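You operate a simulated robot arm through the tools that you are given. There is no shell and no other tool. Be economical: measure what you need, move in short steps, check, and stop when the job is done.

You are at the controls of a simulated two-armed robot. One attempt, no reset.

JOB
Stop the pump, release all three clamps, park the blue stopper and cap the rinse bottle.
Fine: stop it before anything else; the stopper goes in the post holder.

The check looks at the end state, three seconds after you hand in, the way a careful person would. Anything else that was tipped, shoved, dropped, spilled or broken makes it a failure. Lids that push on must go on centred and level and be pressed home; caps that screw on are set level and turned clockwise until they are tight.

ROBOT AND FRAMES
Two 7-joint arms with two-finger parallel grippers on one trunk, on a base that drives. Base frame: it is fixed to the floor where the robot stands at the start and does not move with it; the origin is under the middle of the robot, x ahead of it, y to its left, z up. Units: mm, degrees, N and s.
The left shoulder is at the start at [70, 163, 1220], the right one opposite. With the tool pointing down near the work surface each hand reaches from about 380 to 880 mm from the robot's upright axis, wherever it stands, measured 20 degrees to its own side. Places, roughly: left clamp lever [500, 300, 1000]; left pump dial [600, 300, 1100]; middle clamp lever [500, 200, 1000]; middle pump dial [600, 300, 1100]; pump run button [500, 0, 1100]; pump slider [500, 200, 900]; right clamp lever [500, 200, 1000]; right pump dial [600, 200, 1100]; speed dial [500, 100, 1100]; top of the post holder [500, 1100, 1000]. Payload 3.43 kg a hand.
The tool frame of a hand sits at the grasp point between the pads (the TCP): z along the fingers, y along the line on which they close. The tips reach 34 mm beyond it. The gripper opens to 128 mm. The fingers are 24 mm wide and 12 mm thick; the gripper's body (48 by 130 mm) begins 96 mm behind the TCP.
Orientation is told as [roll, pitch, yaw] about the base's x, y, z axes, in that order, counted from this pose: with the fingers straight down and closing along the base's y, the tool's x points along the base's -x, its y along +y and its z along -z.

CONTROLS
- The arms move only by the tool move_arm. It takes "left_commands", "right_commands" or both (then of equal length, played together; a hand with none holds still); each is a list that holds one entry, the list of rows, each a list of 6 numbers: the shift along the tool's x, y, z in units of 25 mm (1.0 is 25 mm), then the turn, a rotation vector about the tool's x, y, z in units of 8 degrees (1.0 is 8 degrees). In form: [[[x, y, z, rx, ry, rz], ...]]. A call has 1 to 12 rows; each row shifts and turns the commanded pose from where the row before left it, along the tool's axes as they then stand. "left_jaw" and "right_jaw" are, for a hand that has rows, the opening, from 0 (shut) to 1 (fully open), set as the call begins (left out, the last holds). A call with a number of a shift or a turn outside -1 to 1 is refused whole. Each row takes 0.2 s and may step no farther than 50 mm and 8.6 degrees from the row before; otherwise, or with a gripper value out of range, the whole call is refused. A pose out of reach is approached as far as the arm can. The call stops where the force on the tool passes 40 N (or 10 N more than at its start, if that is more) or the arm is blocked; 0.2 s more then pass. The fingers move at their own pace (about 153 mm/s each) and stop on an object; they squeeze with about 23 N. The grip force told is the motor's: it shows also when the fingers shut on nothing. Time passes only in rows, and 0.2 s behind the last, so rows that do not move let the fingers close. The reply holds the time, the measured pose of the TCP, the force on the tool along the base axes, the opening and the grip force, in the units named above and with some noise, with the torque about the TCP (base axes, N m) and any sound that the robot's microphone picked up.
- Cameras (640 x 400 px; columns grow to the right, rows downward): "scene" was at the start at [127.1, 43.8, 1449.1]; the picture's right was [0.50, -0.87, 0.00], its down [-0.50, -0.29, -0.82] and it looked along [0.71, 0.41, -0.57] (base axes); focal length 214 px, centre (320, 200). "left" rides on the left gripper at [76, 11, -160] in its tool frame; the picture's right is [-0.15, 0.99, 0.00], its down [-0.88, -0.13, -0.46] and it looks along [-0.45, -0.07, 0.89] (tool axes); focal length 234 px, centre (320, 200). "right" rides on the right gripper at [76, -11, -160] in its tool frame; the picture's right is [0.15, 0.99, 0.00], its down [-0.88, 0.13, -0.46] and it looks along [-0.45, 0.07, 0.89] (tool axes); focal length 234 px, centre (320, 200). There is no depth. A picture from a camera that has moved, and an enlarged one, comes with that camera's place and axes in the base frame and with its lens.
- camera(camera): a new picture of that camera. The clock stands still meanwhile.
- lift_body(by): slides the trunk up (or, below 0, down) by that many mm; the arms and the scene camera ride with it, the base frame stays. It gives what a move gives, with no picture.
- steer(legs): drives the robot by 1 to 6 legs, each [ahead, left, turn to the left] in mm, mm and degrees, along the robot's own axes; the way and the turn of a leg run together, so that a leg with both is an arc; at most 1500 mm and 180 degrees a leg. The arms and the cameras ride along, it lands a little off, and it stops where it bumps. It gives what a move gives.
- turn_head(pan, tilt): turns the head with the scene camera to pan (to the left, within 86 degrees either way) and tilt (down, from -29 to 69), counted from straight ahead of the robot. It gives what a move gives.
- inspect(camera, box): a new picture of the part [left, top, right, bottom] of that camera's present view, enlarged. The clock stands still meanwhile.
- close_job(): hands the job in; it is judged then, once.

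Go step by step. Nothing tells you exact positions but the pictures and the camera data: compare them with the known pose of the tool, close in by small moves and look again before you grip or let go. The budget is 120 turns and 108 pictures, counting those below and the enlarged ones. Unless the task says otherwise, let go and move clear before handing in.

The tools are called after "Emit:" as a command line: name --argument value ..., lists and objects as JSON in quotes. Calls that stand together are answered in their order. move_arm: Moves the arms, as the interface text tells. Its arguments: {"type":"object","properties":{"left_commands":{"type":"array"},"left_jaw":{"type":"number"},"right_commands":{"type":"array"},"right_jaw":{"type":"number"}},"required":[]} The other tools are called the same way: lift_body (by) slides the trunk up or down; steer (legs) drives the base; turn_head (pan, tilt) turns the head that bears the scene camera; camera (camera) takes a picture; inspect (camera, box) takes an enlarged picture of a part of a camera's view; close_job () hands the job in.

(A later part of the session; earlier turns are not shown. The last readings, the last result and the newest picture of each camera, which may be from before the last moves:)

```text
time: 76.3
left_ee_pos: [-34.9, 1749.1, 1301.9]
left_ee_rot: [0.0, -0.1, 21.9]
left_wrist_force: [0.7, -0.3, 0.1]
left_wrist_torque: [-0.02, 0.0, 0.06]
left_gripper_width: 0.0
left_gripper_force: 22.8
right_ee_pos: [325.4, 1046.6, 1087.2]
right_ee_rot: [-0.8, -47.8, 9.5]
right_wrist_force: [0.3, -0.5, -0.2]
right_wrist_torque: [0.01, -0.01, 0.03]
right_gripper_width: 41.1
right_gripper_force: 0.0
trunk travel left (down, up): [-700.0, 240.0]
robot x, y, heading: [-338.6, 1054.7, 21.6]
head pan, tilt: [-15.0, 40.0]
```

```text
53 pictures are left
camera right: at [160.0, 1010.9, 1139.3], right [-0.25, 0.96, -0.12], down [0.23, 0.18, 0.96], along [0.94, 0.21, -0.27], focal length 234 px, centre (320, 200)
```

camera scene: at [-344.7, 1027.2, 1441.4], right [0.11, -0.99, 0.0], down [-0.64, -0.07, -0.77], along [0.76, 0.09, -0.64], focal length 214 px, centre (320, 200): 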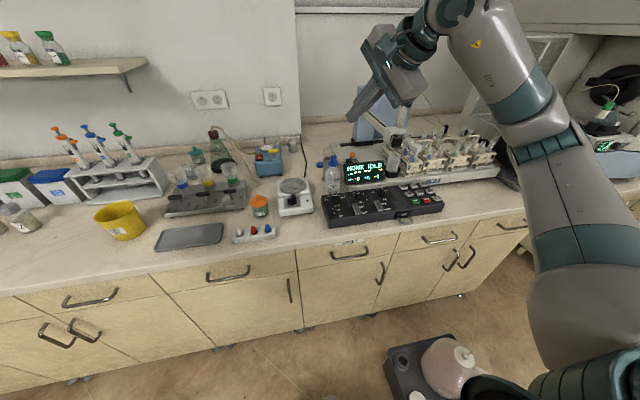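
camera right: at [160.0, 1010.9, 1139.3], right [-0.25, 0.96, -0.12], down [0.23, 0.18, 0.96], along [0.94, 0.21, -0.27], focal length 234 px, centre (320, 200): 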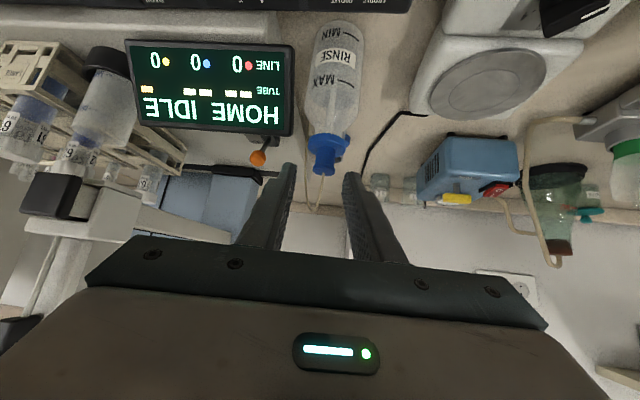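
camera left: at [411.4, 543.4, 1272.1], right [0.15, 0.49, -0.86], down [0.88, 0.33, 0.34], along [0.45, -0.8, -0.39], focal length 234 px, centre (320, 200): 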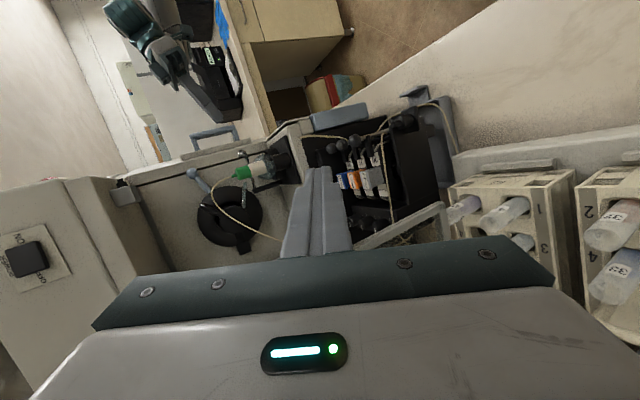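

Emit:
move_arm --right_commands '[[[0.01, 0.036, 0.9, 0, 0, 0], [0.01, 0.036, 0.9, 0, 0, 0], [0.01, 0.036, 0.9, 0, 0, 0], [0, 0, 0, 0, 0, 0]]]'

Emit:
inspect --camera "right" --box '[240, 80, 400, 240]'

Emit:
inspect --camera "scene" --box '[300, 140, 380, 240]'

```text
time: 77.3
left_ee_pos: [-35.2, 1749.1, 1303.2]
left_ee_rot: [-0.1, 0.0, 21.8]
left_wrist_force: [1.2, 0.4, -0.4]
left_wrist_torque: [0.03, 0.06, -0.02]
left_gripper_width: 0.0
left_gripper_force: 23.2
right_ee_pos: [375.7, 1060.7, 1054.5]
right_ee_rot: [0.3, -49.3, 8.9]
right_wrist_force: [-3.2, 2.8, 29.4]
right_wrist_torque: [0.8, -0.26, 0.14]
right_gripper_width: 43.3
right_gripper_force: 2.0
trunk travel left (down, up): [-700.0, 240.0]
robot x, y, heading: [-335.3, 1054.2, 21.6]
head pan, tilt: [-15.0, 40.0]
stopped in row 4 (right hand): the force on the tool passed its limit at 42 N (the readings are from after the stop); the commanded pose is now the measured one
```

```text
2.50 times, centred on (320, 160) of right
camera zoom: at [210.1, 1023.7, 1100.9], right [-0.25, 0.96, -0.11], down [0.21, 0.16, 0.97], along [0.95, 0.22, -0.24], focal length 585 px, centre (320, 300)
```

zoom: 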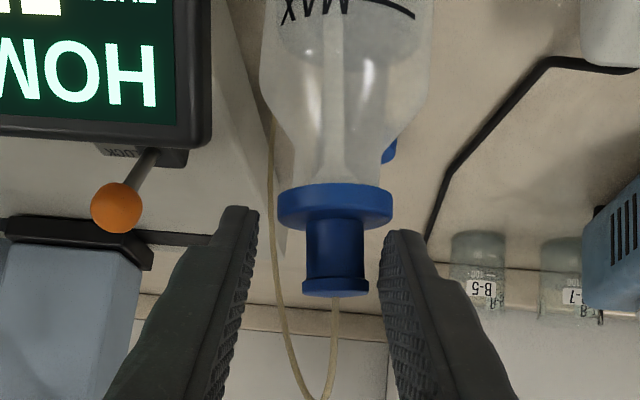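

```text
4.00 times, centred on (340, 190) of scene
camera zoom: at [-206.4, 1082.3, 1441.5], right [0.11, -0.99, 0.0], down [-0.64, -0.07, -0.77], along [0.76, 0.09, -0.64], focal length 858 px, centre (240, 240)
```

zoom: 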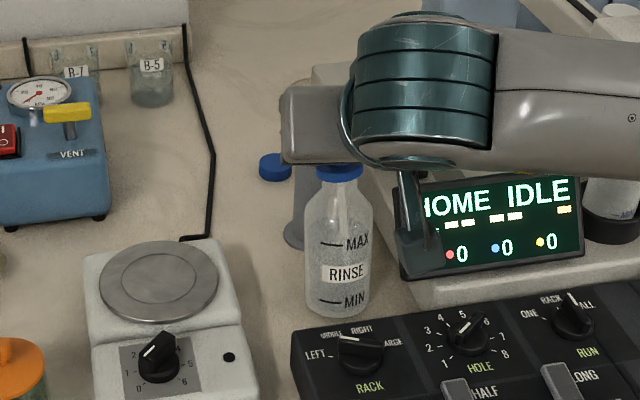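

I'm touching the flange: it's higher than I estimated, and the stem is a few mm to the image right. I'll lift 10 mm, shift 4.5 mm and recheck.

Emit:
move_arm --right_commands '[[[-0.3, 0, -0.27, 0, 0, 0], [0, 0.18, 0, 0, 0, 0], [0, 0, 0, 0, 0, 0]]]'

Emit:
inspect --camera "right" --box '[240, 80, 400, 240]'

```text
time: 78.1
left_ee_pos: [-36.2, 1749.0, 1302.5]
left_ee_rot: [0.0, -0.3, 21.8]
left_wrist_force: [-0.7, 0.3, 0.0]
left_wrist_torque: [0.04, -0.05, 0.0]
left_gripper_width: 0.1
left_gripper_force: 23.1
right_ee_pos: [372.8, 1062.4, 1058.9]
right_ee_rot: [-0.5, -48.5, 9.2]
right_wrist_force: [-0.2, -0.3, 0.1]
right_wrist_torque: [0.0, 0.0, 0.04]
right_gripper_width: 41.3
right_gripper_force: 0.0
trunk travel left (down, up): [-700.0, 240.0]
robot x, y, heading: [-336.3, 1052.2, 21.5]
head pan, tilt: [-15.0, 40.0]
```

```text
2.50 times, centred on (320, 160) of right
camera zoom: at [208.4, 1026.5, 1107.3], right [-0.25, 0.96, -0.11], down [0.22, 0.17, 0.96], along [0.94, 0.21, -0.25], focal length 585 px, centre (320, 300)
```

zoom: 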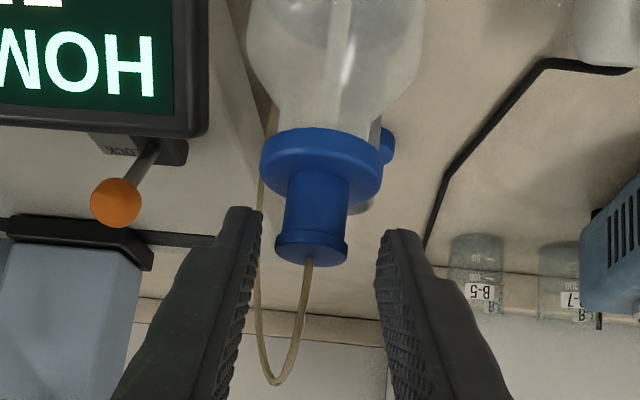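

The stopper is upright, with its stem axis at about [389,1062] and the flange top near 1012. I'll ease down so the fingertip ends straddle the stem above the flange.

Emit:
move_arm --right_commands '[[[0.16, -0.04, 0.05, 0, 0, 0], [0.16, -0.04, 0.05, 0, 0, 0], [0, 0, 0, 0, 0, 0]]]'

Emit:
inspect --camera "right" --box '[240, 80, 400, 240]'

```text
time: 78.9
left_ee_pos: [-34.1, 1748.9, 1302.3]
left_ee_rot: [0.0, -0.1, 21.7]
left_wrist_force: [-0.5, -0.9, 0.7]
left_wrist_torque: [0.04, -0.01, -0.02]
left_gripper_width: 0.0
left_gripper_force: 22.7
right_ee_pos: [370.7, 1060.7, 1051.5]
right_ee_rot: [-0.4, -48.5, 9.3]
right_wrist_force: [0.6, 0.2, 0.3]
right_wrist_torque: [-0.03, 0.01, -0.01]
right_gripper_width: 41.1
right_gripper_force: 0.1
trunk travel left (down, up): [-700.0, 240.0]
robot x, y, heading: [-336.3, 1053.9, 21.5]
head pan, tilt: [-15.0, 40.0]
```

```text
2.50 times, centred on (320, 160) of right
camera zoom: at [205.7, 1023.9, 1099.7], right [-0.25, 0.96, -0.11], down [0.22, 0.17, 0.96], along [0.94, 0.22, -0.25], focal length 585 px, centre (320, 300)
```

zoom: 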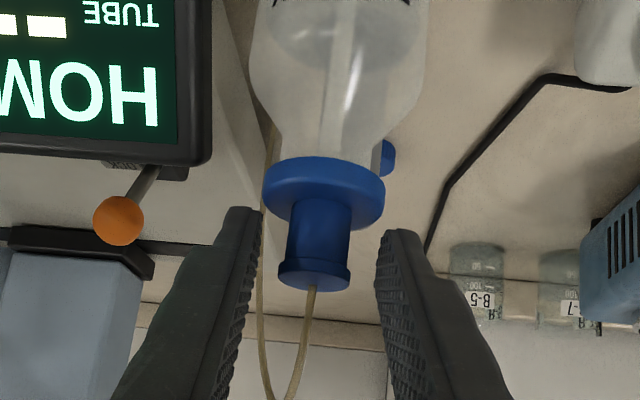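

Emit:
move_arm --right_commands '[[[0, 0, 0, 0, 0, 0], [0, 0, 0, 0, 0, 0]]]' --right_jaw 0.05

Emit:
inspect --camera "right" --box '[240, 80, 400, 240]'

```text
time: 79.5
left_ee_pos: [-36.0, 1747.9, 1303.2]
left_ee_rot: [0.0, -0.2, 21.8]
left_wrist_force: [-0.4, -0.6, 0.5]
left_wrist_torque: [0.02, 0.01, -0.02]
left_gripper_width: 0.0
left_gripper_force: 23.1
right_ee_pos: [370.2, 1060.6, 1053.8]
right_ee_rot: [-0.2, -48.8, 9.2]
right_wrist_force: [2.8, -1.1, 13.9]
right_wrist_torque: [-0.02, -0.3, -0.04]
right_gripper_width: 18.2
right_gripper_force: 23.2
trunk travel left (down, up): [-700.0, 240.0]
robot x, y, heading: [-339.2, 1054.6, 21.5]
head pan, tilt: [-15.0, 40.0]
```

```text
2.50 times, centred on (320, 160) of right
camera zoom: at [204.9, 1023.8, 1101.6], right [-0.25, 0.96, -0.11], down [0.21, 0.17, 0.96], along [0.94, 0.22, -0.25], focal length 585 px, centre (320, 300)
```

zoom: 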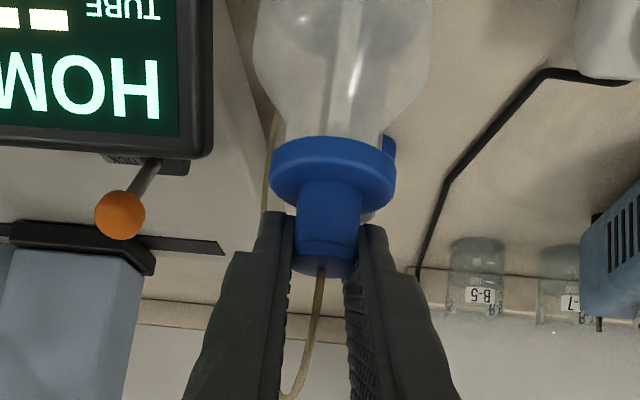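

Gripped on the stem (18 mm). I'll lift slowly and watch whether the bottle stays.

Emit:
move_arm --right_commands '[[[-0.15, 0, -0.134, 0, 0, 0], [-0.15, 0, -0.134, 0, 0, 0], [-0.15, 0, -0.134, 0, 0, 0]]]'

Emit:
inspect --camera "right" --box '[240, 40, 400, 240]'

Emit:
inspect --camera "scene" --box '[300, 140, 380, 240]'

```text
time: 80.3
left_ee_pos: [-35.8, 1748.8, 1302.8]
left_ee_rot: [0.0, -0.1, 21.8]
left_wrist_force: [0.1, 0.4, 0.0]
left_wrist_torque: [0.01, 0.0, 0.01]
left_gripper_width: 0.0
left_gripper_force: 23.1
right_ee_pos: [371.3, 1059.1, 1065.0]
right_ee_rot: [-0.2, -48.4, 9.2]
right_wrist_force: [0.5, 0.3, -1.3]
right_wrist_torque: [0.0, 0.0, -0.02]
right_gripper_width: 18.2
right_gripper_force: 23.4
trunk travel left (down, up): [-700.0, 240.0]
robot x, y, heading: [-339.1, 1054.7, 21.4]
head pan, tilt: [-15.0, 40.0]
```

```text
2.00 times, centred on (320, 140) of right
camera zoom: at [205.8, 1023.6, 1114.6], right [-0.25, 0.96, -0.11], down [0.22, 0.17, 0.96], along [0.94, 0.22, -0.25], focal length 468 px, centre (320, 320)
```

zoom: 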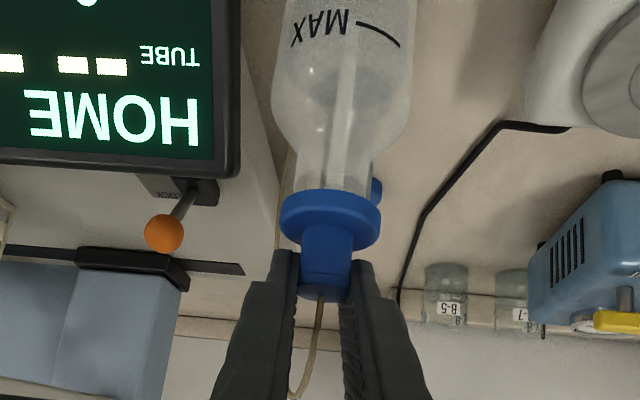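

```text
4.00 times, centred on (340, 190) of scene
camera zoom: at [-206.0, 1082.2, 1441.4], right [0.11, -0.99, 0.0], down [-0.64, -0.07, -0.77], along [0.76, 0.09, -0.64], focal length 858 px, centre (240, 240)
```

zoom: 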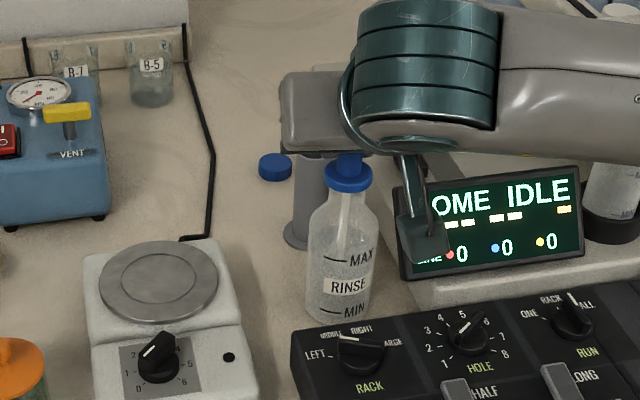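

The stopper rises freely and the bottle stays put. A dip tube seems to hang inside, so I'll lift about 140 mm.

Emit:
move_arm --right_commands '[[[-0.743, 0, -0.669, 0, 0, 0], [-0.743, 0, -0.669, 0, 0, 0], [-0.743, 0, -0.669, 0, 0, 0], [-0.743, 0, -0.669, 0, 0, 0], [-0.743, 0, -0.669, 0, 0, 0], [-0.3, 0, -0.27, 0, 0, 0]]]'

Emit:
camera --camera "scene"

Emit:
inspect --camera "right" --box '[220, 0, 420, 240]'

```text
time: 81.7
left_ee_pos: [-35.6, 1748.5, 1303.2]
left_ee_rot: [-0.1, -0.1, 21.8]
left_wrist_force: [-0.3, 0.2, 0.1]
left_wrist_torque: [0.0, -0.04, 0.02]
left_gripper_width: 0.2
left_gripper_force: 23.2
right_ee_pos: [370.4, 1061.6, 1203.2]
right_ee_rot: [-0.2, -48.6, 9.1]
right_wrist_force: [0.7, -0.2, -0.5]
right_wrist_torque: [-0.03, 0.01, 0.01]
right_gripper_width: 18.2
right_gripper_force: 23.1
trunk travel left (down, up): [-700.0, 240.0]
robot x, y, heading: [-336.5, 1051.6, 21.7]
head pan, tilt: [-15.0, 40.0]
```

```text
45 pictures are left
camera scene: at [-205.7, 1082.1, 1441.4], right [0.11, -0.99, 0.0], down [-0.64, -0.07, -0.77], along [0.76, 0.09, -0.64], focal length 214 px, centre (320, 200)
```

scene: 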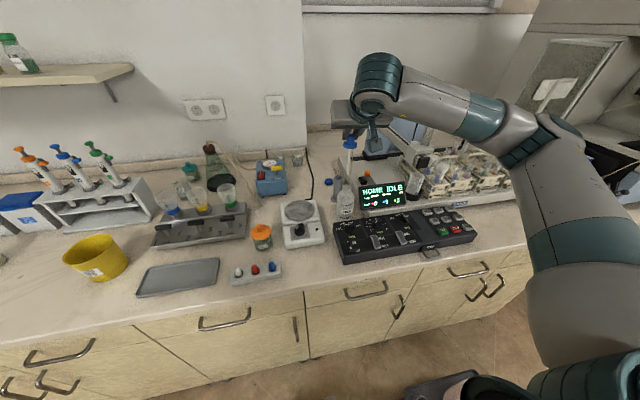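

```text
1.67 times, centred on (320, 120) of right
camera zoom: at [204.1, 1025.5, 1252.0], right [-0.25, 0.96, -0.11], down [0.22, 0.17, 0.96], along [0.94, 0.22, -0.25], focal length 390 px, centre (320, 333)
```

zoom: 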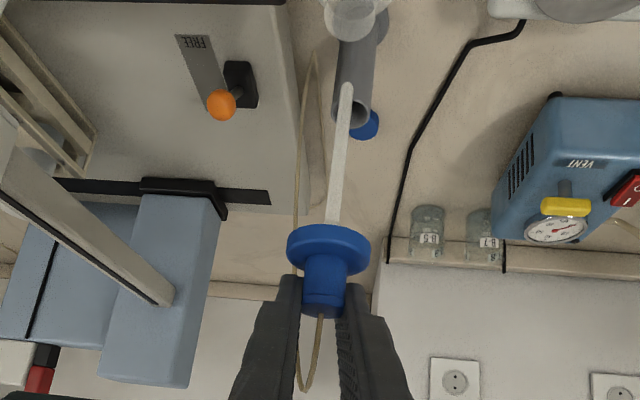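

The stopper and its roughly 120 mm dip tube are clear of the bottle. I'll move it over the post holder mouth.

Emit:
move_arm --right_commands '[[[-0.655, 0.2, 0.743, 0, 0, 0], [-0.655, 0.2, 0.743, 0, 0, 0], [-0.655, 0.2, 0.743, 0, 0, 0], [0, 0, 0, 0, 0, 0]]]'

Emit:
inspect --camera "right" --box '[260, 0, 400, 170]'

Emit:
inspect --camera "scene" --box '[300, 110, 400, 230]'

```text
time: 82.7
left_ee_pos: [-35.6, 1748.3, 1302.5]
left_ee_rot: [0.0, -0.1, 21.8]
left_wrist_force: [-0.3, -0.9, 0.4]
left_wrist_torque: [-0.02, 0.01, 0.0]
left_gripper_width: 0.0
left_gripper_force: 23.1
right_ee_pos: [442.4, 1088.8, 1200.4]
right_ee_rot: [-0.3, -48.4, 9.0]
right_wrist_force: [0.3, -0.5, -0.1]
right_wrist_torque: [-0.01, -0.03, 0.02]
right_gripper_width: 18.0
right_gripper_force: 22.8
trunk travel left (down, up): [-700.0, 240.0]
robot x, y, heading: [-335.8, 1054.7, 21.6]
head pan, tilt: [-15.0, 40.0]
```

```text
2.35 times, centred on (330, 85) of right
camera zoom: at [276.2, 1052.9, 1249.6], right [-0.25, 0.96, -0.11], down [0.22, 0.17, 0.96], along [0.94, 0.22, -0.25], focal length 551 px, centre (296, 471)
```

zoom: 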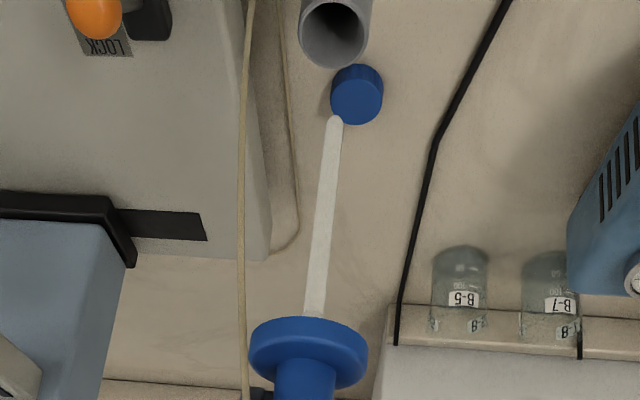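

```text
3.33 times, centred on (350, 170) of scene
camera zoom: at [-205.8, 1082.0, 1441.5], right [0.11, -0.99, 0.0], down [-0.64, -0.07, -0.77], along [0.76, 0.09, -0.64], focal length 715 px, centre (220, 300)
```

zoom: 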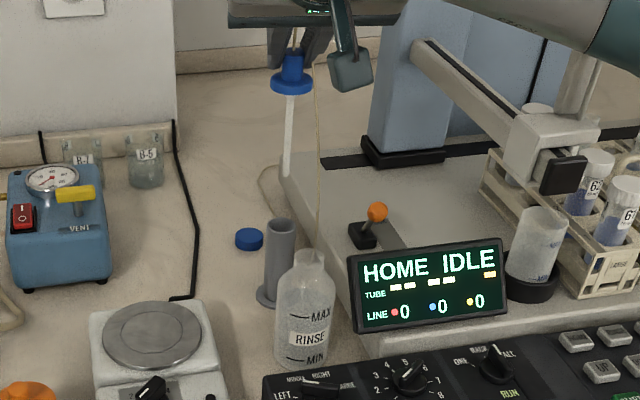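

Emit:
move_arm --right_commands '[[[0.748, 0, 0.664, 0, 0, 0], [0.748, 0, 0.664, 0, 0, 0], [0.45, 0, 0.4, 0, 0, 0], [0, 0, 0, 0, 0, 0]]]'

Emit:
inspect --camera "right" --box '[260, 0, 400, 170]'

Emit:
inspect --camera "scene" --box '[300, 120, 380, 220]'

```text
time: 83.7
left_ee_pos: [-36.6, 1748.6, 1302.8]
left_ee_rot: [0.0, -0.1, 21.8]
left_wrist_force: [0.0, -0.8, 0.2]
left_wrist_torque: [-0.03, -0.02, 0.01]
left_gripper_width: 0.0
left_gripper_force: 22.9
right_ee_pos: [442.2, 1086.1, 1135.8]
right_ee_rot: [-0.3, -48.5, 9.2]
right_wrist_force: [0.3, 0.2, -1.2]
right_wrist_torque: [-0.01, 0.04, -0.01]
right_gripper_width: 17.9
right_gripper_force: 23.1
trunk travel left (down, up): [-700.0, 240.0]
robot x, y, heading: [-335.3, 1052.9, 21.5]
head pan, tilt: [-15.0, 40.0]
```

```text
2.35 times, centred on (330, 85) of right
camera zoom: at [275.6, 1051.1, 1184.6], right [-0.25, 0.96, -0.11], down [0.22, 0.17, 0.96], along [0.94, 0.22, -0.25], focal length 551 px, centre (296, 471)
```

zoom: 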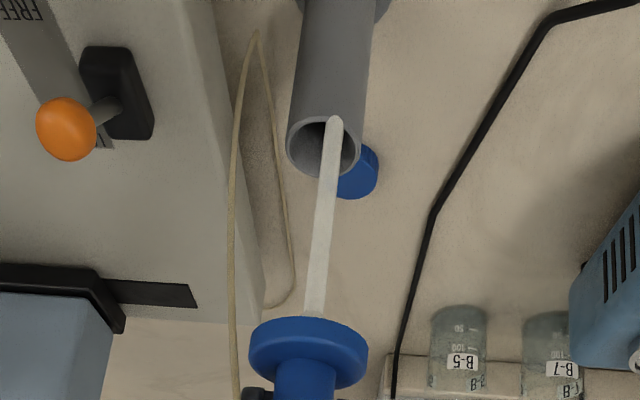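

```text
4.00 times, centred on (340, 170) of scene
camera zoom: at [-205.6, 1082.2, 1441.4], right [0.11, -0.99, 0.0], down [-0.64, -0.07, -0.77], along [0.76, 0.09, -0.64], focal length 858 px, centre (240, 320)
```

zoom: 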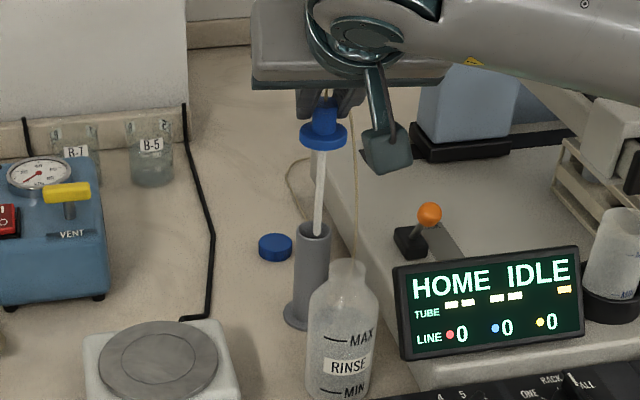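

The tip is about 20–25 mm short of the hole, and the stopper leans about 5° toward me. I'll rotate the hand by 5.6°, shift forward and re-check.

Emit:
move_arm --right_commands '[[[0, 0, 0, 0, -0.7, 0], [-0.28, 0.08, 0.39, 0, 0, 0], [0, 0, 0, 0, 0, 0]]]'

Emit:
inspect --camera "right" --box '[260, 0, 400, 170]'

Emit:
inspect --camera "scene" --box '[310, 120, 370, 200]'

```text
time: 84.5
left_ee_pos: [-35.2, 1748.9, 1303.3]
left_ee_rot: [0.0, -0.1, 21.9]
left_wrist_force: [0.1, 0.3, 0.0]
left_wrist_torque: [0.0, 0.01, 0.01]
left_gripper_width: 0.0
left_gripper_force: 22.9
right_ee_pos: [451.5, 1090.3, 1135.9]
right_ee_rot: [-0.4, -54.2, 9.3]
right_wrist_force: [0.7, -0.7, 0.4]
right_wrist_torque: [0.0, -0.03, -0.02]
right_gripper_width: 18.1
right_gripper_force: 23.0
trunk travel left (down, up): [-700.0, 240.0]
robot x, y, heading: [-335.5, 1052.4, 21.4]
head pan, tilt: [-15.0, 40.0]
```

```text
2.35 times, centred on (330, 85) of right
camera zoom: at [283.1, 1054.1, 1167.8], right [-0.24, 0.96, -0.12], down [0.12, 0.15, 0.98], along [0.96, 0.22, -0.16], focal length 551 px, centre (296, 471)
```

zoom: 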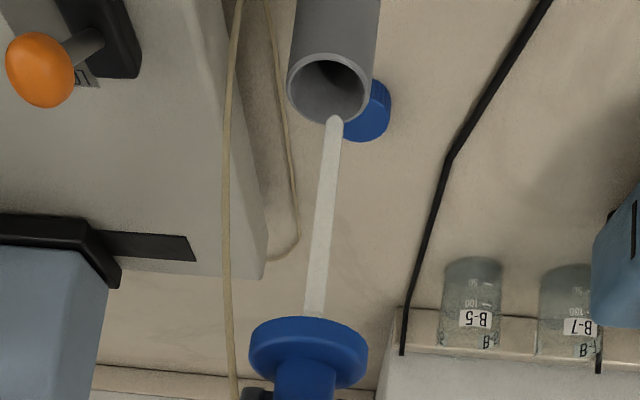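

```text
5.00 times, centred on (340, 160) of scene
camera zoom: at [-205.8, 1082.1, 1441.4], right [0.11, -0.99, 0.0], down [-0.64, -0.07, -0.77], along [0.76, 0.09, -0.64], focal length 1072 px, centre (220, 400)
```

zoom: 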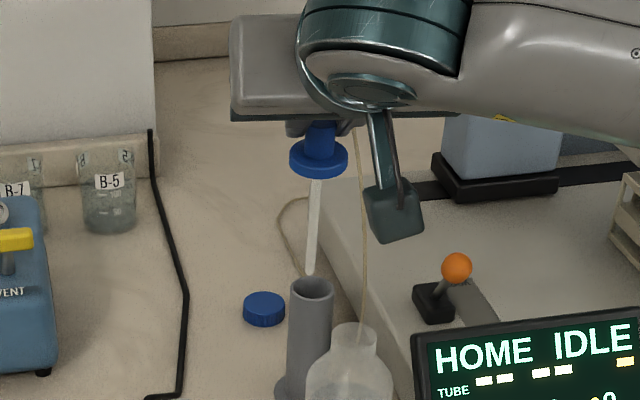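

The stopper is now vertical above about [453,1092], and the hole is at [460.5,1090.5,994]. I'll correct 7 mm forward, then lower the tip into the mouth.

Emit:
move_arm --right_commands '[[[-0.17, -0.1, 0.23, 0, 0, 0], [0, 0, 0, 0, 0, 0], [0.4, 0, 0.29, 0, 0, 0], [0.4, 0, 0.29, 0, 0, 0], [0, 0, 0, 0, 0, 0]]]'

Emit:
inspect --camera "right" --box '[270, 20, 380, 170]'

Emit:
inspect --camera "scene" --box '[310, 120, 370, 200]'

```text
time: 85.7
left_ee_pos: [-35.3, 1748.3, 1303.4]
left_ee_rot: [-0.1, -0.1, 21.8]
left_wrist_force: [0.5, 1.0, 0.2]
left_wrist_torque: [0.04, -0.03, -0.04]
left_gripper_width: 0.1
left_gripper_force: 22.4
right_ee_pos: [459.7, 1089.6, 1110.7]
right_ee_rot: [-0.3, -54.1, 9.1]
right_wrist_force: [0.0, -0.2, -0.3]
right_wrist_torque: [-0.03, -0.01, 0.03]
right_gripper_width: 18.2
right_gripper_force: 23.2
trunk travel left (down, up): [-700.0, 240.0]
robot x, y, heading: [-340.6, 1057.0, 21.4]
head pan, tilt: [-15.0, 40.0]
```

```text
2.67 times, centred on (325, 95) of right
camera zoom: at [290.6, 1052.9, 1142.8], right [-0.24, 0.96, -0.12], down [0.12, 0.15, 0.98], along [0.96, 0.22, -0.16], focal length 624 px, centre (307, 480)
```

zoom: 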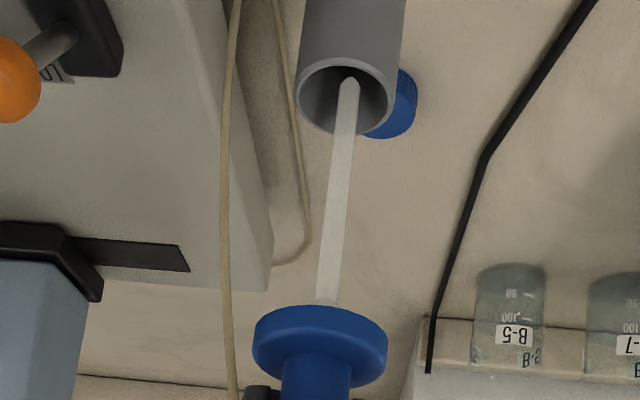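

```text
5.00 times, centred on (340, 160) of scene
camera zoom: at [-205.9, 1082.2, 1441.5], right [0.11, -0.99, 0.0], down [-0.64, -0.07, -0.77], along [0.76, 0.09, -0.64], focal length 1072 px, centre (220, 400)
```

zoom: 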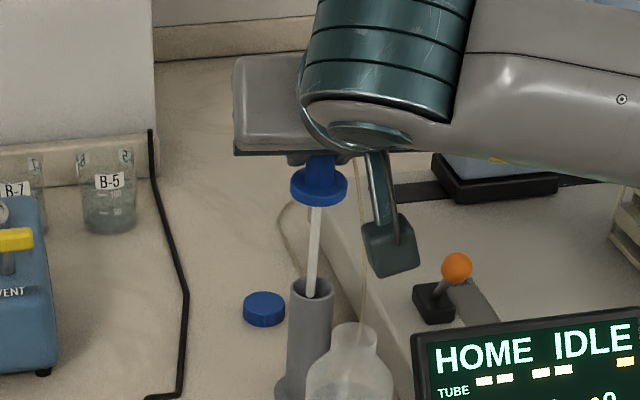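

The tip is in the mouth and centred. I'll keep lowering.

Emit:
move_arm --right_commands '[[[0.4, 0, 0.29, 0, 0, 0], [0.4, 0, 0.29, 0, 0, 0], [0.4, 0, 0.29, 0, 0, 0], [0.4, 0, 0.29, 0, 0, 0], [0, 0, 0, 0, 0, 0]]]'

Emit:
inspect --camera "right" --box '[270, 60, 380, 210]'

Emit:
inspect --camera "scene" --box '[310, 120, 370, 200]'

```text
time: 86.9
left_ee_pos: [-34.9, 1749.1, 1302.7]
left_ee_rot: [0.0, -0.2, 21.9]
left_wrist_force: [-0.4, 0.5, -0.8]
left_wrist_torque: [-0.02, -0.03, -0.02]
left_gripper_width: 0.3
left_gripper_force: 22.9
right_ee_pos: [458.7, 1089.9, 1060.9]
right_ee_rot: [-0.2, -54.1, 9.3]
right_wrist_force: [0.9, 0.1, 0.0]
right_wrist_torque: [0.01, 0.03, -0.02]
right_gripper_width: 18.1
right_gripper_force: 23.2
trunk travel left (down, up): [-700.0, 240.0]
robot x, y, heading: [-335.7, 1052.3, 21.3]
head pan, tilt: [-15.0, 40.0]
```

```text
2.67 times, centred on (325, 135) of right
camera zoom: at [290.1, 1053.5, 1092.9], right [-0.24, 0.96, -0.12], down [0.12, 0.15, 0.98], along [0.96, 0.22, -0.16], focal length 624 px, centre (307, 373)
```

zoom: 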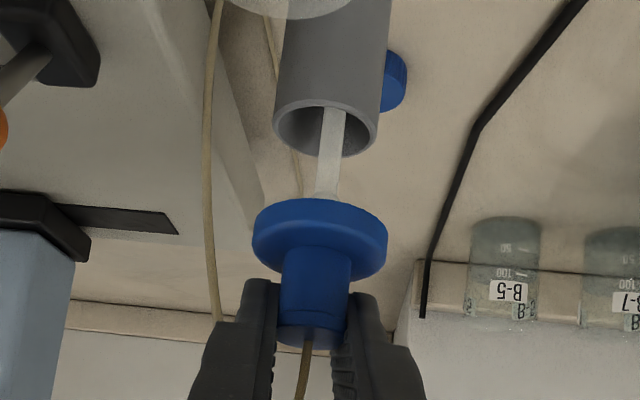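

```text
5.00 times, centred on (340, 160) of scene
camera zoom: at [-205.8, 1082.2, 1441.4], right [0.11, -0.99, 0.0], down [-0.64, -0.07, -0.77], along [0.76, 0.09, -0.64], focal length 1072 px, centre (220, 400)
```

zoom: 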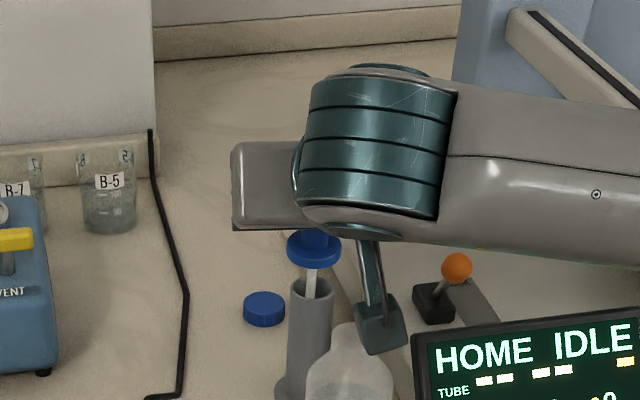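

Emit:
move_arm --right_commands '[[[0.26, 0, 0.187, 0, 0, 0], [0.26, 0, 0.187, 0, 0, 0], [0.16, 0, 0.117, 0, 0, 0], [0.16, 0, 0.117, 0, 0, 0], [0, 0, 0, 0, 0, 0]]]'

Emit:
inspect --camera "right" --box '[270, 60, 380, 210]'

```text
time: 88.1
left_ee_pos: [-35.6, 1750.1, 1302.2]
left_ee_rot: [0.0, 0.0, 21.8]
left_wrist_force: [0.0, 0.4, 0.7]
left_wrist_torque: [-0.02, 0.0, 0.0]
left_gripper_width: 0.0
left_gripper_force: 22.6
right_ee_pos: [460.5, 1089.0, 1035.7]
right_ee_rot: [-0.3, -54.0, 9.1]
right_wrist_force: [-0.5, -0.2, -0.2]
right_wrist_torque: [0.01, -0.01, -0.02]
right_gripper_width: 18.0
right_gripper_force: 22.9
trunk travel left (down, up): [-700.0, 240.0]
robot x, y, heading: [-338.4, 1054.1, 21.6]
head pan, tilt: [-15.0, 40.0]
```

```text
2.67 times, centred on (325, 135) of right
camera zoom: at [290.8, 1052.9, 1067.9], right [-0.24, 0.96, -0.12], down [0.12, 0.15, 0.98], along [0.96, 0.22, -0.16], focal length 624 px, centre (307, 373)
```

zoom: 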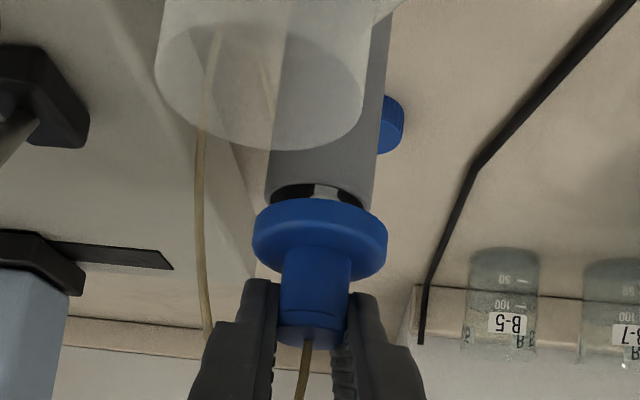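

Emit:
move_arm --right_commands '[[[0.1, 0, 0.07, 0, 0, 0], [0.1, 0, 0.07, 0, 0, 0], [0.1, 0, 0.07, 0, 0, 0], [0, 0, 0, 0, 0, 0]]]'

Emit:
inspect --camera "right" --box '[270, 60, 380, 210]'

```text
time: 89.1
left_ee_pos: [-35.9, 1749.8, 1302.9]
left_ee_rot: [0.0, -0.2, 21.8]
left_wrist_force: [-0.5, 0.8, 0.1]
left_wrist_torque: [0.02, -0.01, -0.02]
left_gripper_width: 0.0
left_gripper_force: 23.7
right_ee_pos: [460.9, 1090.5, 1031.5]
right_ee_rot: [-0.1, -54.7, 9.1]
right_wrist_force: [13.7, 4.0, 24.7]
right_wrist_torque: [0.08, -0.55, 0.04]
right_gripper_width: 18.1
right_gripper_force: 23.8
trunk travel left (down, up): [-700.0, 240.0]
robot x, y, heading: [-338.5, 1055.2, 21.5]
head pan, tilt: [-15.0, 40.0]
```

```text
2.67 times, centred on (325, 135) of right
camera zoom: at [290.7, 1052.8, 1061.5], right [-0.24, 0.96, -0.12], down [0.12, 0.15, 0.98], along [0.96, 0.22, -0.15], focal length 624 px, centre (307, 373)
```

zoom: 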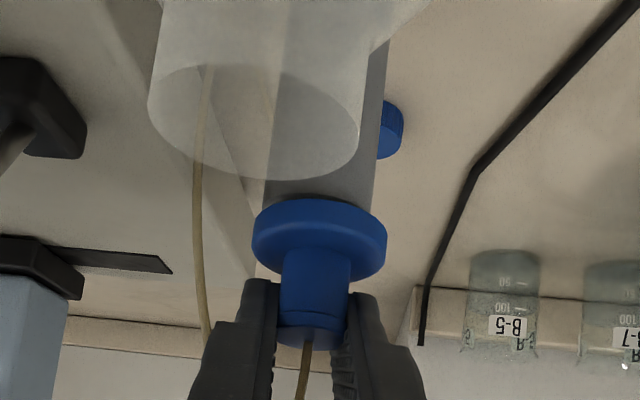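

Emit:
move_arm --right_commands '[[[-0.05, 0, 0.07, 0, 0, 0], [0, 0, 0, 0, 0, 0]]]'

Emit:
inspect --camera "scene" --box '[310, 130, 370, 210]'

```text
time: 89.7
left_ee_pos: [-37.5, 1750.0, 1302.7]
left_ee_rot: [-0.1, -0.2, 21.9]
left_wrist_force: [0.1, 0.3, 1.0]
left_wrist_torque: [-0.03, -0.01, -0.01]
left_gripper_width: 0.2
left_gripper_force: 22.8
right_ee_pos: [462.0, 1090.1, 1029.9]
right_ee_rot: [-0.3, -54.5, 9.2]
right_wrist_force: [9.9, 4.3, 26.9]
right_wrist_torque: [0.07, -0.36, 0.0]
right_gripper_width: 18.2
right_gripper_force: 22.9
trunk travel left (down, up): [-700.0, 240.0]
robot x, y, heading: [-338.7, 1054.1, 21.6]
head pan, tilt: [-15.0, 40.0]
```

```text
5.00 times, centred on (340, 170) of scene
camera zoom: at [-208.0, 1082.7, 1441.8], right [0.11, -0.99, 0.0], down [-0.64, -0.07, -0.77], along [0.76, 0.09, -0.64], focal length 1072 px, centre (220, 350)
```

zoom: 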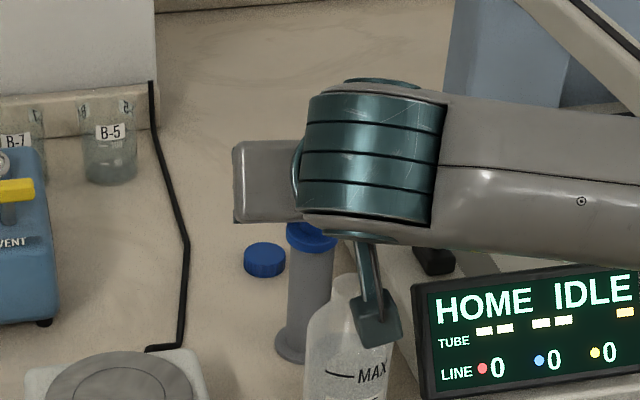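

Emit:
move_arm --right_commands '[[[-0.05, 0.03, 0.07, 0, 0, 0], [-0.05, 0.02, 0.07, 0, 0, 0], [0, 0, 0, 0, 0, 0]]]'

Emit:
inspect --camera "right" --box '[270, 60, 380, 210]'

```text
time: 90.5
left_ee_pos: [-35.6, 1748.9, 1303.1]
left_ee_rot: [-0.1, -0.1, 21.8]
left_wrist_force: [0.0, -0.6, 0.1]
left_wrist_torque: [0.03, -0.03, 0.0]
left_gripper_width: 0.0
left_gripper_force: 22.9
right_ee_pos: [466.9, 1091.3, 1023.6]
right_ee_rot: [-0.5, -53.9, 9.4]
right_wrist_force: [2.7, 0.7, 6.4]
right_wrist_torque: [0.0, -0.12, 0.0]
right_gripper_width: 17.9
right_gripper_force: 22.5
trunk travel left (down, up): [-700.0, 240.0]
robot x, y, heading: [-337.6, 1054.7, 21.8]
head pan, tilt: [-15.0, 40.0]
```

```text
2.67 times, centred on (325, 135) of right
camera zoom: at [296.5, 1053.8, 1056.8], right [-0.24, 0.96, -0.12], down [0.13, 0.16, 0.98], along [0.96, 0.22, -0.16], focal length 624 px, centre (307, 373)
```

zoom: 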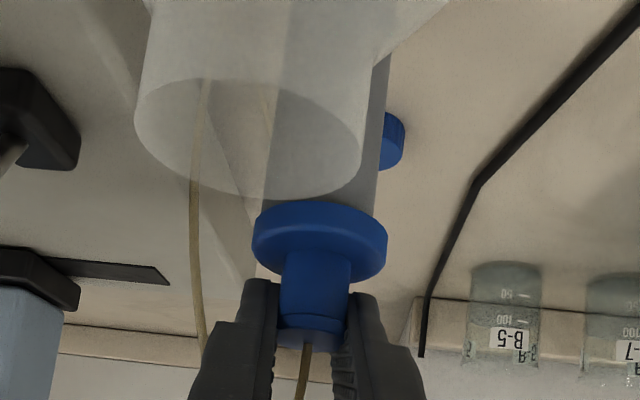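

It slipped in: the force fell and the height dropped 6 mm. I'll press down gently until it is firm.

Emit:
move_arm --right_commands '[[[0.1, 0, 0.07, 0, 0, 0], [0.1, 0, 0.07, 0, 0, 0], [0.1, 0, 0.07, 0, 0, 0], [0, 0, 0, 0, 0, 0]]]'

Emit:
inspect --camera "right" --box '[270, 60, 380, 210]'

```text
time: 91.5
left_ee_pos: [-37.6, 1748.6, 1304.6]
left_ee_rot: [0.0, -0.4, 21.9]
left_wrist_force: [-0.8, 0.2, -0.1]
left_wrist_torque: [0.01, -0.01, 0.0]
left_gripper_width: 0.0
left_gripper_force: 22.8
right_ee_pos: [466.4, 1090.7, 1022.1]
right_ee_rot: [-0.1, -54.6, 8.8]
right_wrist_force: [8.7, -3.5, 33.0]
right_wrist_torque: [-0.04, -0.14, 0.0]
right_gripper_width: 18.3
right_gripper_force: 22.6
trunk travel left (down, up): [-700.0, 240.0]
robot x, y, heading: [-334.7, 1049.7, 21.5]
head pan, tilt: [-15.0, 40.0]
```

```text
2.67 times, centred on (325, 135) of right
camera zoom: at [296.3, 1053.9, 1053.1], right [-0.24, 0.96, -0.12], down [0.11, 0.15, 0.98], along [0.96, 0.22, -0.15], focal length 624 px, centre (307, 373)
```

zoom: 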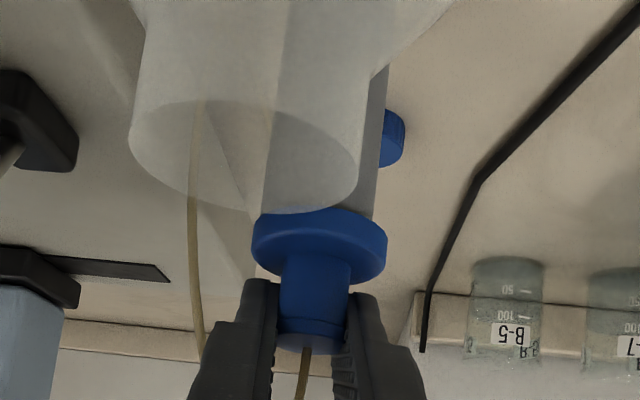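

It is firmly seated. I'll release, then retreat along the fingers and check.

Emit:
move_arm --right_commands '[[[-0.1, 0, -0.07, 0, 0, 0], [0, 0, 0, 0, 0, 0], [0, 0, 0, 0, 0, 0], [0, 0, -0.8, 0, 0, 0], [0, 0, -0.8, 0, 0, 0], [-0.6, 0, -0.8, 0, 0, 0], [-0.8, 0, -0.5, 0, 0, 0], [-0.8, 0, -0.5, 0, 0, 0]]]' --right_jaw 0.32

Emit:
camera --camera "right"

Emit:
inspect --camera "scene" --box '[300, 120, 380, 240]'

```text
time: 93.3
left_ee_pos: [-34.8, 1749.5, 1302.6]
left_ee_rot: [0.0, -0.1, 21.8]
left_wrist_force: [0.5, -0.4, 0.3]
left_wrist_torque: [-0.02, 0.01, 0.02]
left_gripper_width: 0.0
left_gripper_force: 23.1
right_ee_pos: [430.3, 1086.2, 1112.2]
right_ee_rot: [-0.4, -54.1, 9.3]
right_wrist_force: [-0.5, -0.1, 0.2]
right_wrist_torque: [-0.01, -0.02, -0.01]
right_gripper_width: 41.0
right_gripper_force: 0.1
trunk travel left (down, up): [-700.0, 240.0]
robot x, y, heading: [-337.5, 1050.1, 21.4]
head pan, tilt: [-15.0, 40.0]
```

```text
28 pictures are left
camera right: at [261.1, 1049.4, 1145.2], right [-0.24, 0.96, -0.12], down [0.12, 0.16, 0.98], along [0.96, 0.22, -0.16], focal length 234 px, centre (320, 200)
```

right: 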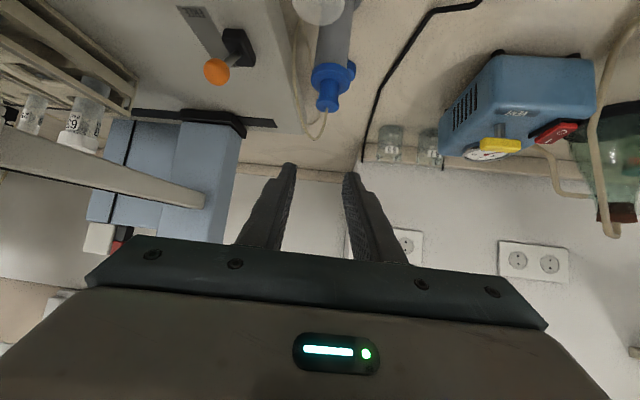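

```text
3.33 times, centred on (340, 180) of scene
camera zoom: at [-206.0, 1082.5, 1441.4], right [0.11, -0.99, 0.0], down [-0.64, -0.07, -0.77], along [0.76, 0.09, -0.64], focal length 715 px, centre (253, 267)
```

zoom: 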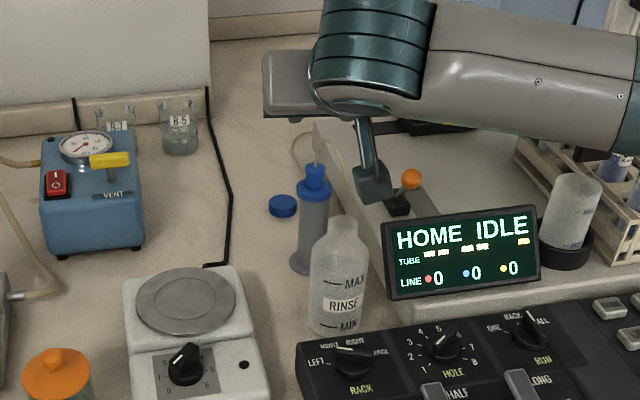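

The stopper is parked in the holder and the bottle stands open. The cap at about [575,1135,890] is far, so I'll retract and reorient the right hand to point down, then turn the robot left to bring the right shoulder closer.

Emit:
move_arm --right_commands '[[[-0.31, 0, -0.93, 0, 0, 0], [-0.31, 0, -0.93, 0, 0, 0], [-0.31, 0, -0.93, 0, 0, 0], [-0.31, 0, -0.93, 0, 0, 0], [-0.31, 0, -0.93, 0, 0, 0], [-0.31, 0, -0.93, 0, 0, 0], [0, 0, 0, 0, 1, 0], [0, 0, 0, 0, 1, 0], [0, 0, 0, 0, 1, 0], [0, 0, 0, 0, 1, 0], [0, 0, 0, 0, 1, 0], [0, 0, 0, 0, 1, 0]]]'

Emit:
move_arm --right_commands '[[[0, 0, 0, 0, 0.77, 0], [0, 0, 0, 0, 0, 1], [0, 0, 0, 0, 0, 1], [0, 0, 0, 0, 0, 1], [0, 0, 0, 0, 0, 1], [0, 0, 0, 0, 0, 1], [0, 0, 0, 0, 0, 1], [0, 0, 0, 0, 0, 1], [0, 0, 0, 0, 0, 1]]]' --right_jaw 0.5

Emit:
steer --legs '[[0, 0, 20], [30, 0, 0]]'

```text
time: 95.9
left_ee_pos: [-34.7, 1748.8, 1302.0]
left_ee_rot: [0.0, -0.1, 21.8]
left_wrist_force: [1.0, -0.8, 0.4]
left_wrist_torque: [-0.01, 0.04, -0.02]
left_gripper_width: 0.0
left_gripper_force: 23.1
right_ee_pos: [346.3, 1073.5, 1232.5]
right_ee_rot: [-0.2, -6.1, 8.9]
right_wrist_force: [-0.4, 0.4, -0.3]
right_wrist_torque: [-0.03, -0.03, 0.02]
right_gripper_width: 41.0
right_gripper_force: 0.1
trunk travel left (down, up): [-700.0, 240.0]
robot x, y, heading: [-335.7, 1055.7, 21.5]
head pan, tilt: [-15.0, 40.0]
```

```text
time: 97.9
left_ee_pos: [-35.2, 1748.7, 1304.1]
left_ee_rot: [0.0, -0.1, 21.8]
left_wrist_force: [0.7, -0.4, 0.8]
left_wrist_torque: [0.0, 0.03, -0.01]
left_gripper_width: 0.0
left_gripper_force: 23.4
right_ee_pos: [345.6, 1072.8, 1234.4]
right_ee_rot: [-0.1, -0.2, -55.2]
right_wrist_force: [-1.0, -0.6, 0.0]
right_wrist_torque: [-0.03, 0.03, -0.03]
right_gripper_width: 63.9
right_gripper_force: 0.0
trunk travel left (down, up): [-700.0, 240.0]
robot x, y, heading: [-338.7, 1054.3, 21.5]
head pan, tilt: [-15.0, 40.0]
```

```text
time: 99.8
left_ee_pos: [-272.4, 1823.8, 1306.3]
left_ee_rot: [0.1, -0.5, 41.7]
left_wrist_force: [-0.5, -0.6, 0.1]
left_wrist_torque: [0.07, -0.07, 0.03]
left_gripper_width: 0.0
left_gripper_force: 23.0
right_ee_pos: [316.7, 1320.2, 1237.2]
right_ee_rot: [0.2, -0.2, -35.1]
right_wrist_force: [-1.1, -0.6, 0.6]
right_wrist_torque: [0.05, -0.08, -0.01]
right_gripper_width: 64.1
right_gripper_force: 0.0
trunk travel left (down, up): [-700.0, 240.0]
robot x, y, heading: [-313.0, 1074.0, 41.4]
head pan, tilt: [-15.0, 40.0]
```

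Emit:
move_arm --right_commands '[[[-1, 0, 0, 0, 0, 0], [-1, 0, 0, 0, 0, 0], [-1, 0, 0, 0, 0, 0], [-1, 0, 0, 0, 0, 0], [-1, 0, 0, 0, 0, 0], [-1, 0, 0, 0, 0, 0], [-1, 0, 0, 0, 0, 0], [-1, 0, 0, 0, 0, 0], [-1, 0, 0, 0, 0, 0], [-1, 0, 0, 0, 0, 0], [-1, 0, 1, 0, 0, 0], [-0.5, 0, 1, 0, 0, 0]]]'

Emit:
camera --camera "right"

```text
time: 102.4
left_ee_pos: [-268.6, 1829.1, 1303.9]
left_ee_rot: [0.0, -0.2, 41.8]
left_wrist_force: [0.6, 0.0, -1.0]
left_wrist_torque: [0.03, 0.0, 0.01]
left_gripper_width: 0.0
left_gripper_force: 23.0
right_ee_pos: [556.2, 1158.2, 1186.2]
right_ee_rot: [-0.1, -0.1, -35.1]
right_wrist_force: [0.2, -0.5, 0.3]
right_wrist_torque: [0.0, -0.03, -0.01]
right_gripper_width: 63.9
right_gripper_force: 0.1
trunk travel left (down, up): [-700.0, 240.0]
robot x, y, heading: [-313.8, 1071.6, 41.3]
head pan, tilt: [-15.0, 40.0]
```

```text
26 pictures are left
camera right: at [488.4, 1194.0, 1344.9], right [0.45, 0.89, 0.0], down [0.79, -0.4, 0.46], along [0.41, -0.21, -0.89], focal length 234 px, centre (320, 200)
```

right: 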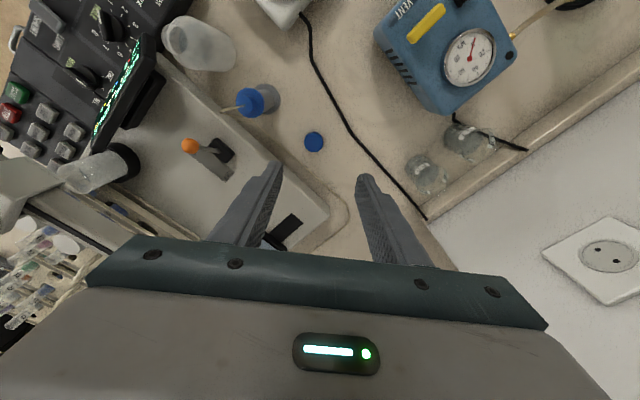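

Emit:
inspect --camera "right" --box '[230, 60, 370, 190]'

```text
3.08 times, centred on (300, 125) of right
camera zoom: at [488.4, 1194.0, 1344.9], right [0.45, 0.89, 0.0], down [0.79, -0.4, 0.46], along [0.41, -0.21, -0.89], focal length 720 px, centre (382, 431)
```

zoom: 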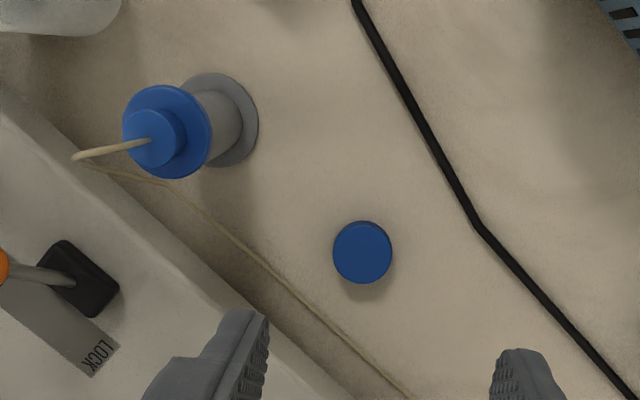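

The cap lies flat, top up, at about [577,1134], and is roughly 38 mm across. I'll go above it and descend most of the way.

Emit:
move_arm --right_commands '[[[-0.62, -0.155, 0, 0, 0, 0], [-0.62, -0.155, 0, 0, 0, 0], [0, 0, 1, 0, 0, 0], [0, 0, 1, 0, 0, 0], [0, 0, 1, 0, 0, 0], [0, 0, 1, 0, 0, 0], [0, 0, 1, 0, 0, 0], [0, 0, 1, 0, 0, 0], [0, 0, 1, 0, 0, 0], [0, 0, 1, 0, 0, 0], [0, 0, 0.6, 0, 0, 0], [0, 0, 0, 0, 0, 0]]]'

Emit:
camera --camera "right"

```text
time: 105.0
left_ee_pos: [-268.9, 1829.6, 1303.6]
left_ee_rot: [0.1, -0.1, 41.7]
left_wrist_force: [0.3, 0.8, -0.3]
left_wrist_torque: [0.05, 0.01, 0.03]
left_gripper_width: 0.2
left_gripper_force: 23.4
right_ee_pos: [576.4, 1132.9, 971.1]
right_ee_rot: [0.1, -0.2, -35.0]
right_wrist_force: [0.7, 0.1, -0.6]
right_wrist_torque: [-0.03, 0.03, -0.01]
right_gripper_width: 64.1
right_gripper_force: 0.0
trunk travel left (down, up): [-700.0, 240.0]
robot x, y, heading: [-316.2, 1073.4, 41.5]
head pan, tilt: [-15.0, 40.0]
```

```text
24 pictures are left
camera right: at [508.3, 1169.1, 1130.5], right [0.45, 0.89, 0.0], down [0.79, -0.4, 0.46], along [0.41, -0.21, -0.89], focal length 234 px, centre (320, 200)
```

right: 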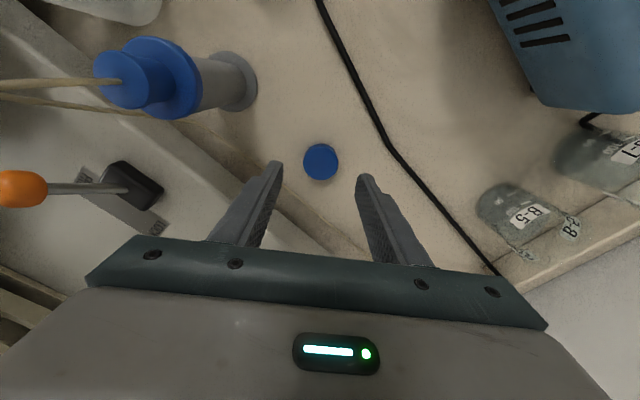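

Emit:
move_arm --right_commands '[[[0.08, 0.03, 0.8, 0, 0, 0], [0, 0, 0.6, 0, 0, 0], [0, 0, 0.2, 0, 0, 0], [0, 0, 0.2, 0, 0, 0], [0, 0, 0.2, 0, 0, 0], [0, 0, 0.2, 0, 0, 0]]]'

Emit:
inspect --camera "right" --box '[240, 120, 400, 250]'

```text
time: 106.4
left_ee_pos: [-268.0, 1829.2, 1303.3]
left_ee_rot: [0.0, -0.2, 41.7]
left_wrist_force: [0.0, 1.1, 0.3]
left_wrist_torque: [0.04, -0.04, 0.03]
left_gripper_width: 0.2
left_gripper_force: 22.4
right_ee_pos: [575.6, 1136.3, 915.5]
right_ee_rot: [0.0, -0.1, -35.1]
right_wrist_force: [0.0, 0.2, -0.3]
right_wrist_torque: [0.02, 0.02, 0.0]
right_gripper_width: 63.9
right_gripper_force: 0.0
trunk travel left (down, up): [-700.0, 240.0]
robot x, y, heading: [-317.1, 1070.4, 41.3]
head pan, tilt: [-15.0, 40.0]
```

```text
3.08 times, centred on (320, 185) of right
camera zoom: at [507.5, 1171.4, 1075.6], right [0.45, 0.89, 0.0], down [0.79, -0.4, 0.46], along [0.41, -0.21, -0.89], focal length 720 px, centre (320, 246)
```

zoom: 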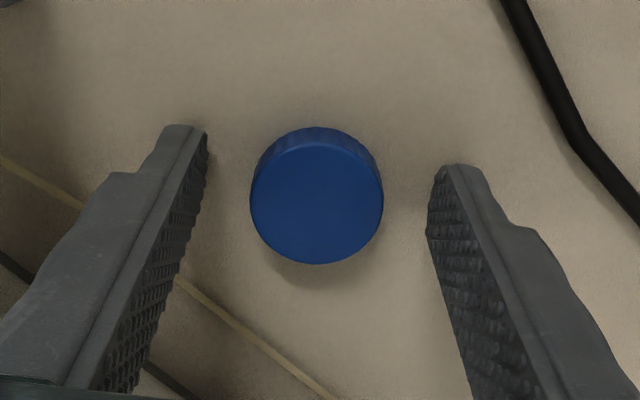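

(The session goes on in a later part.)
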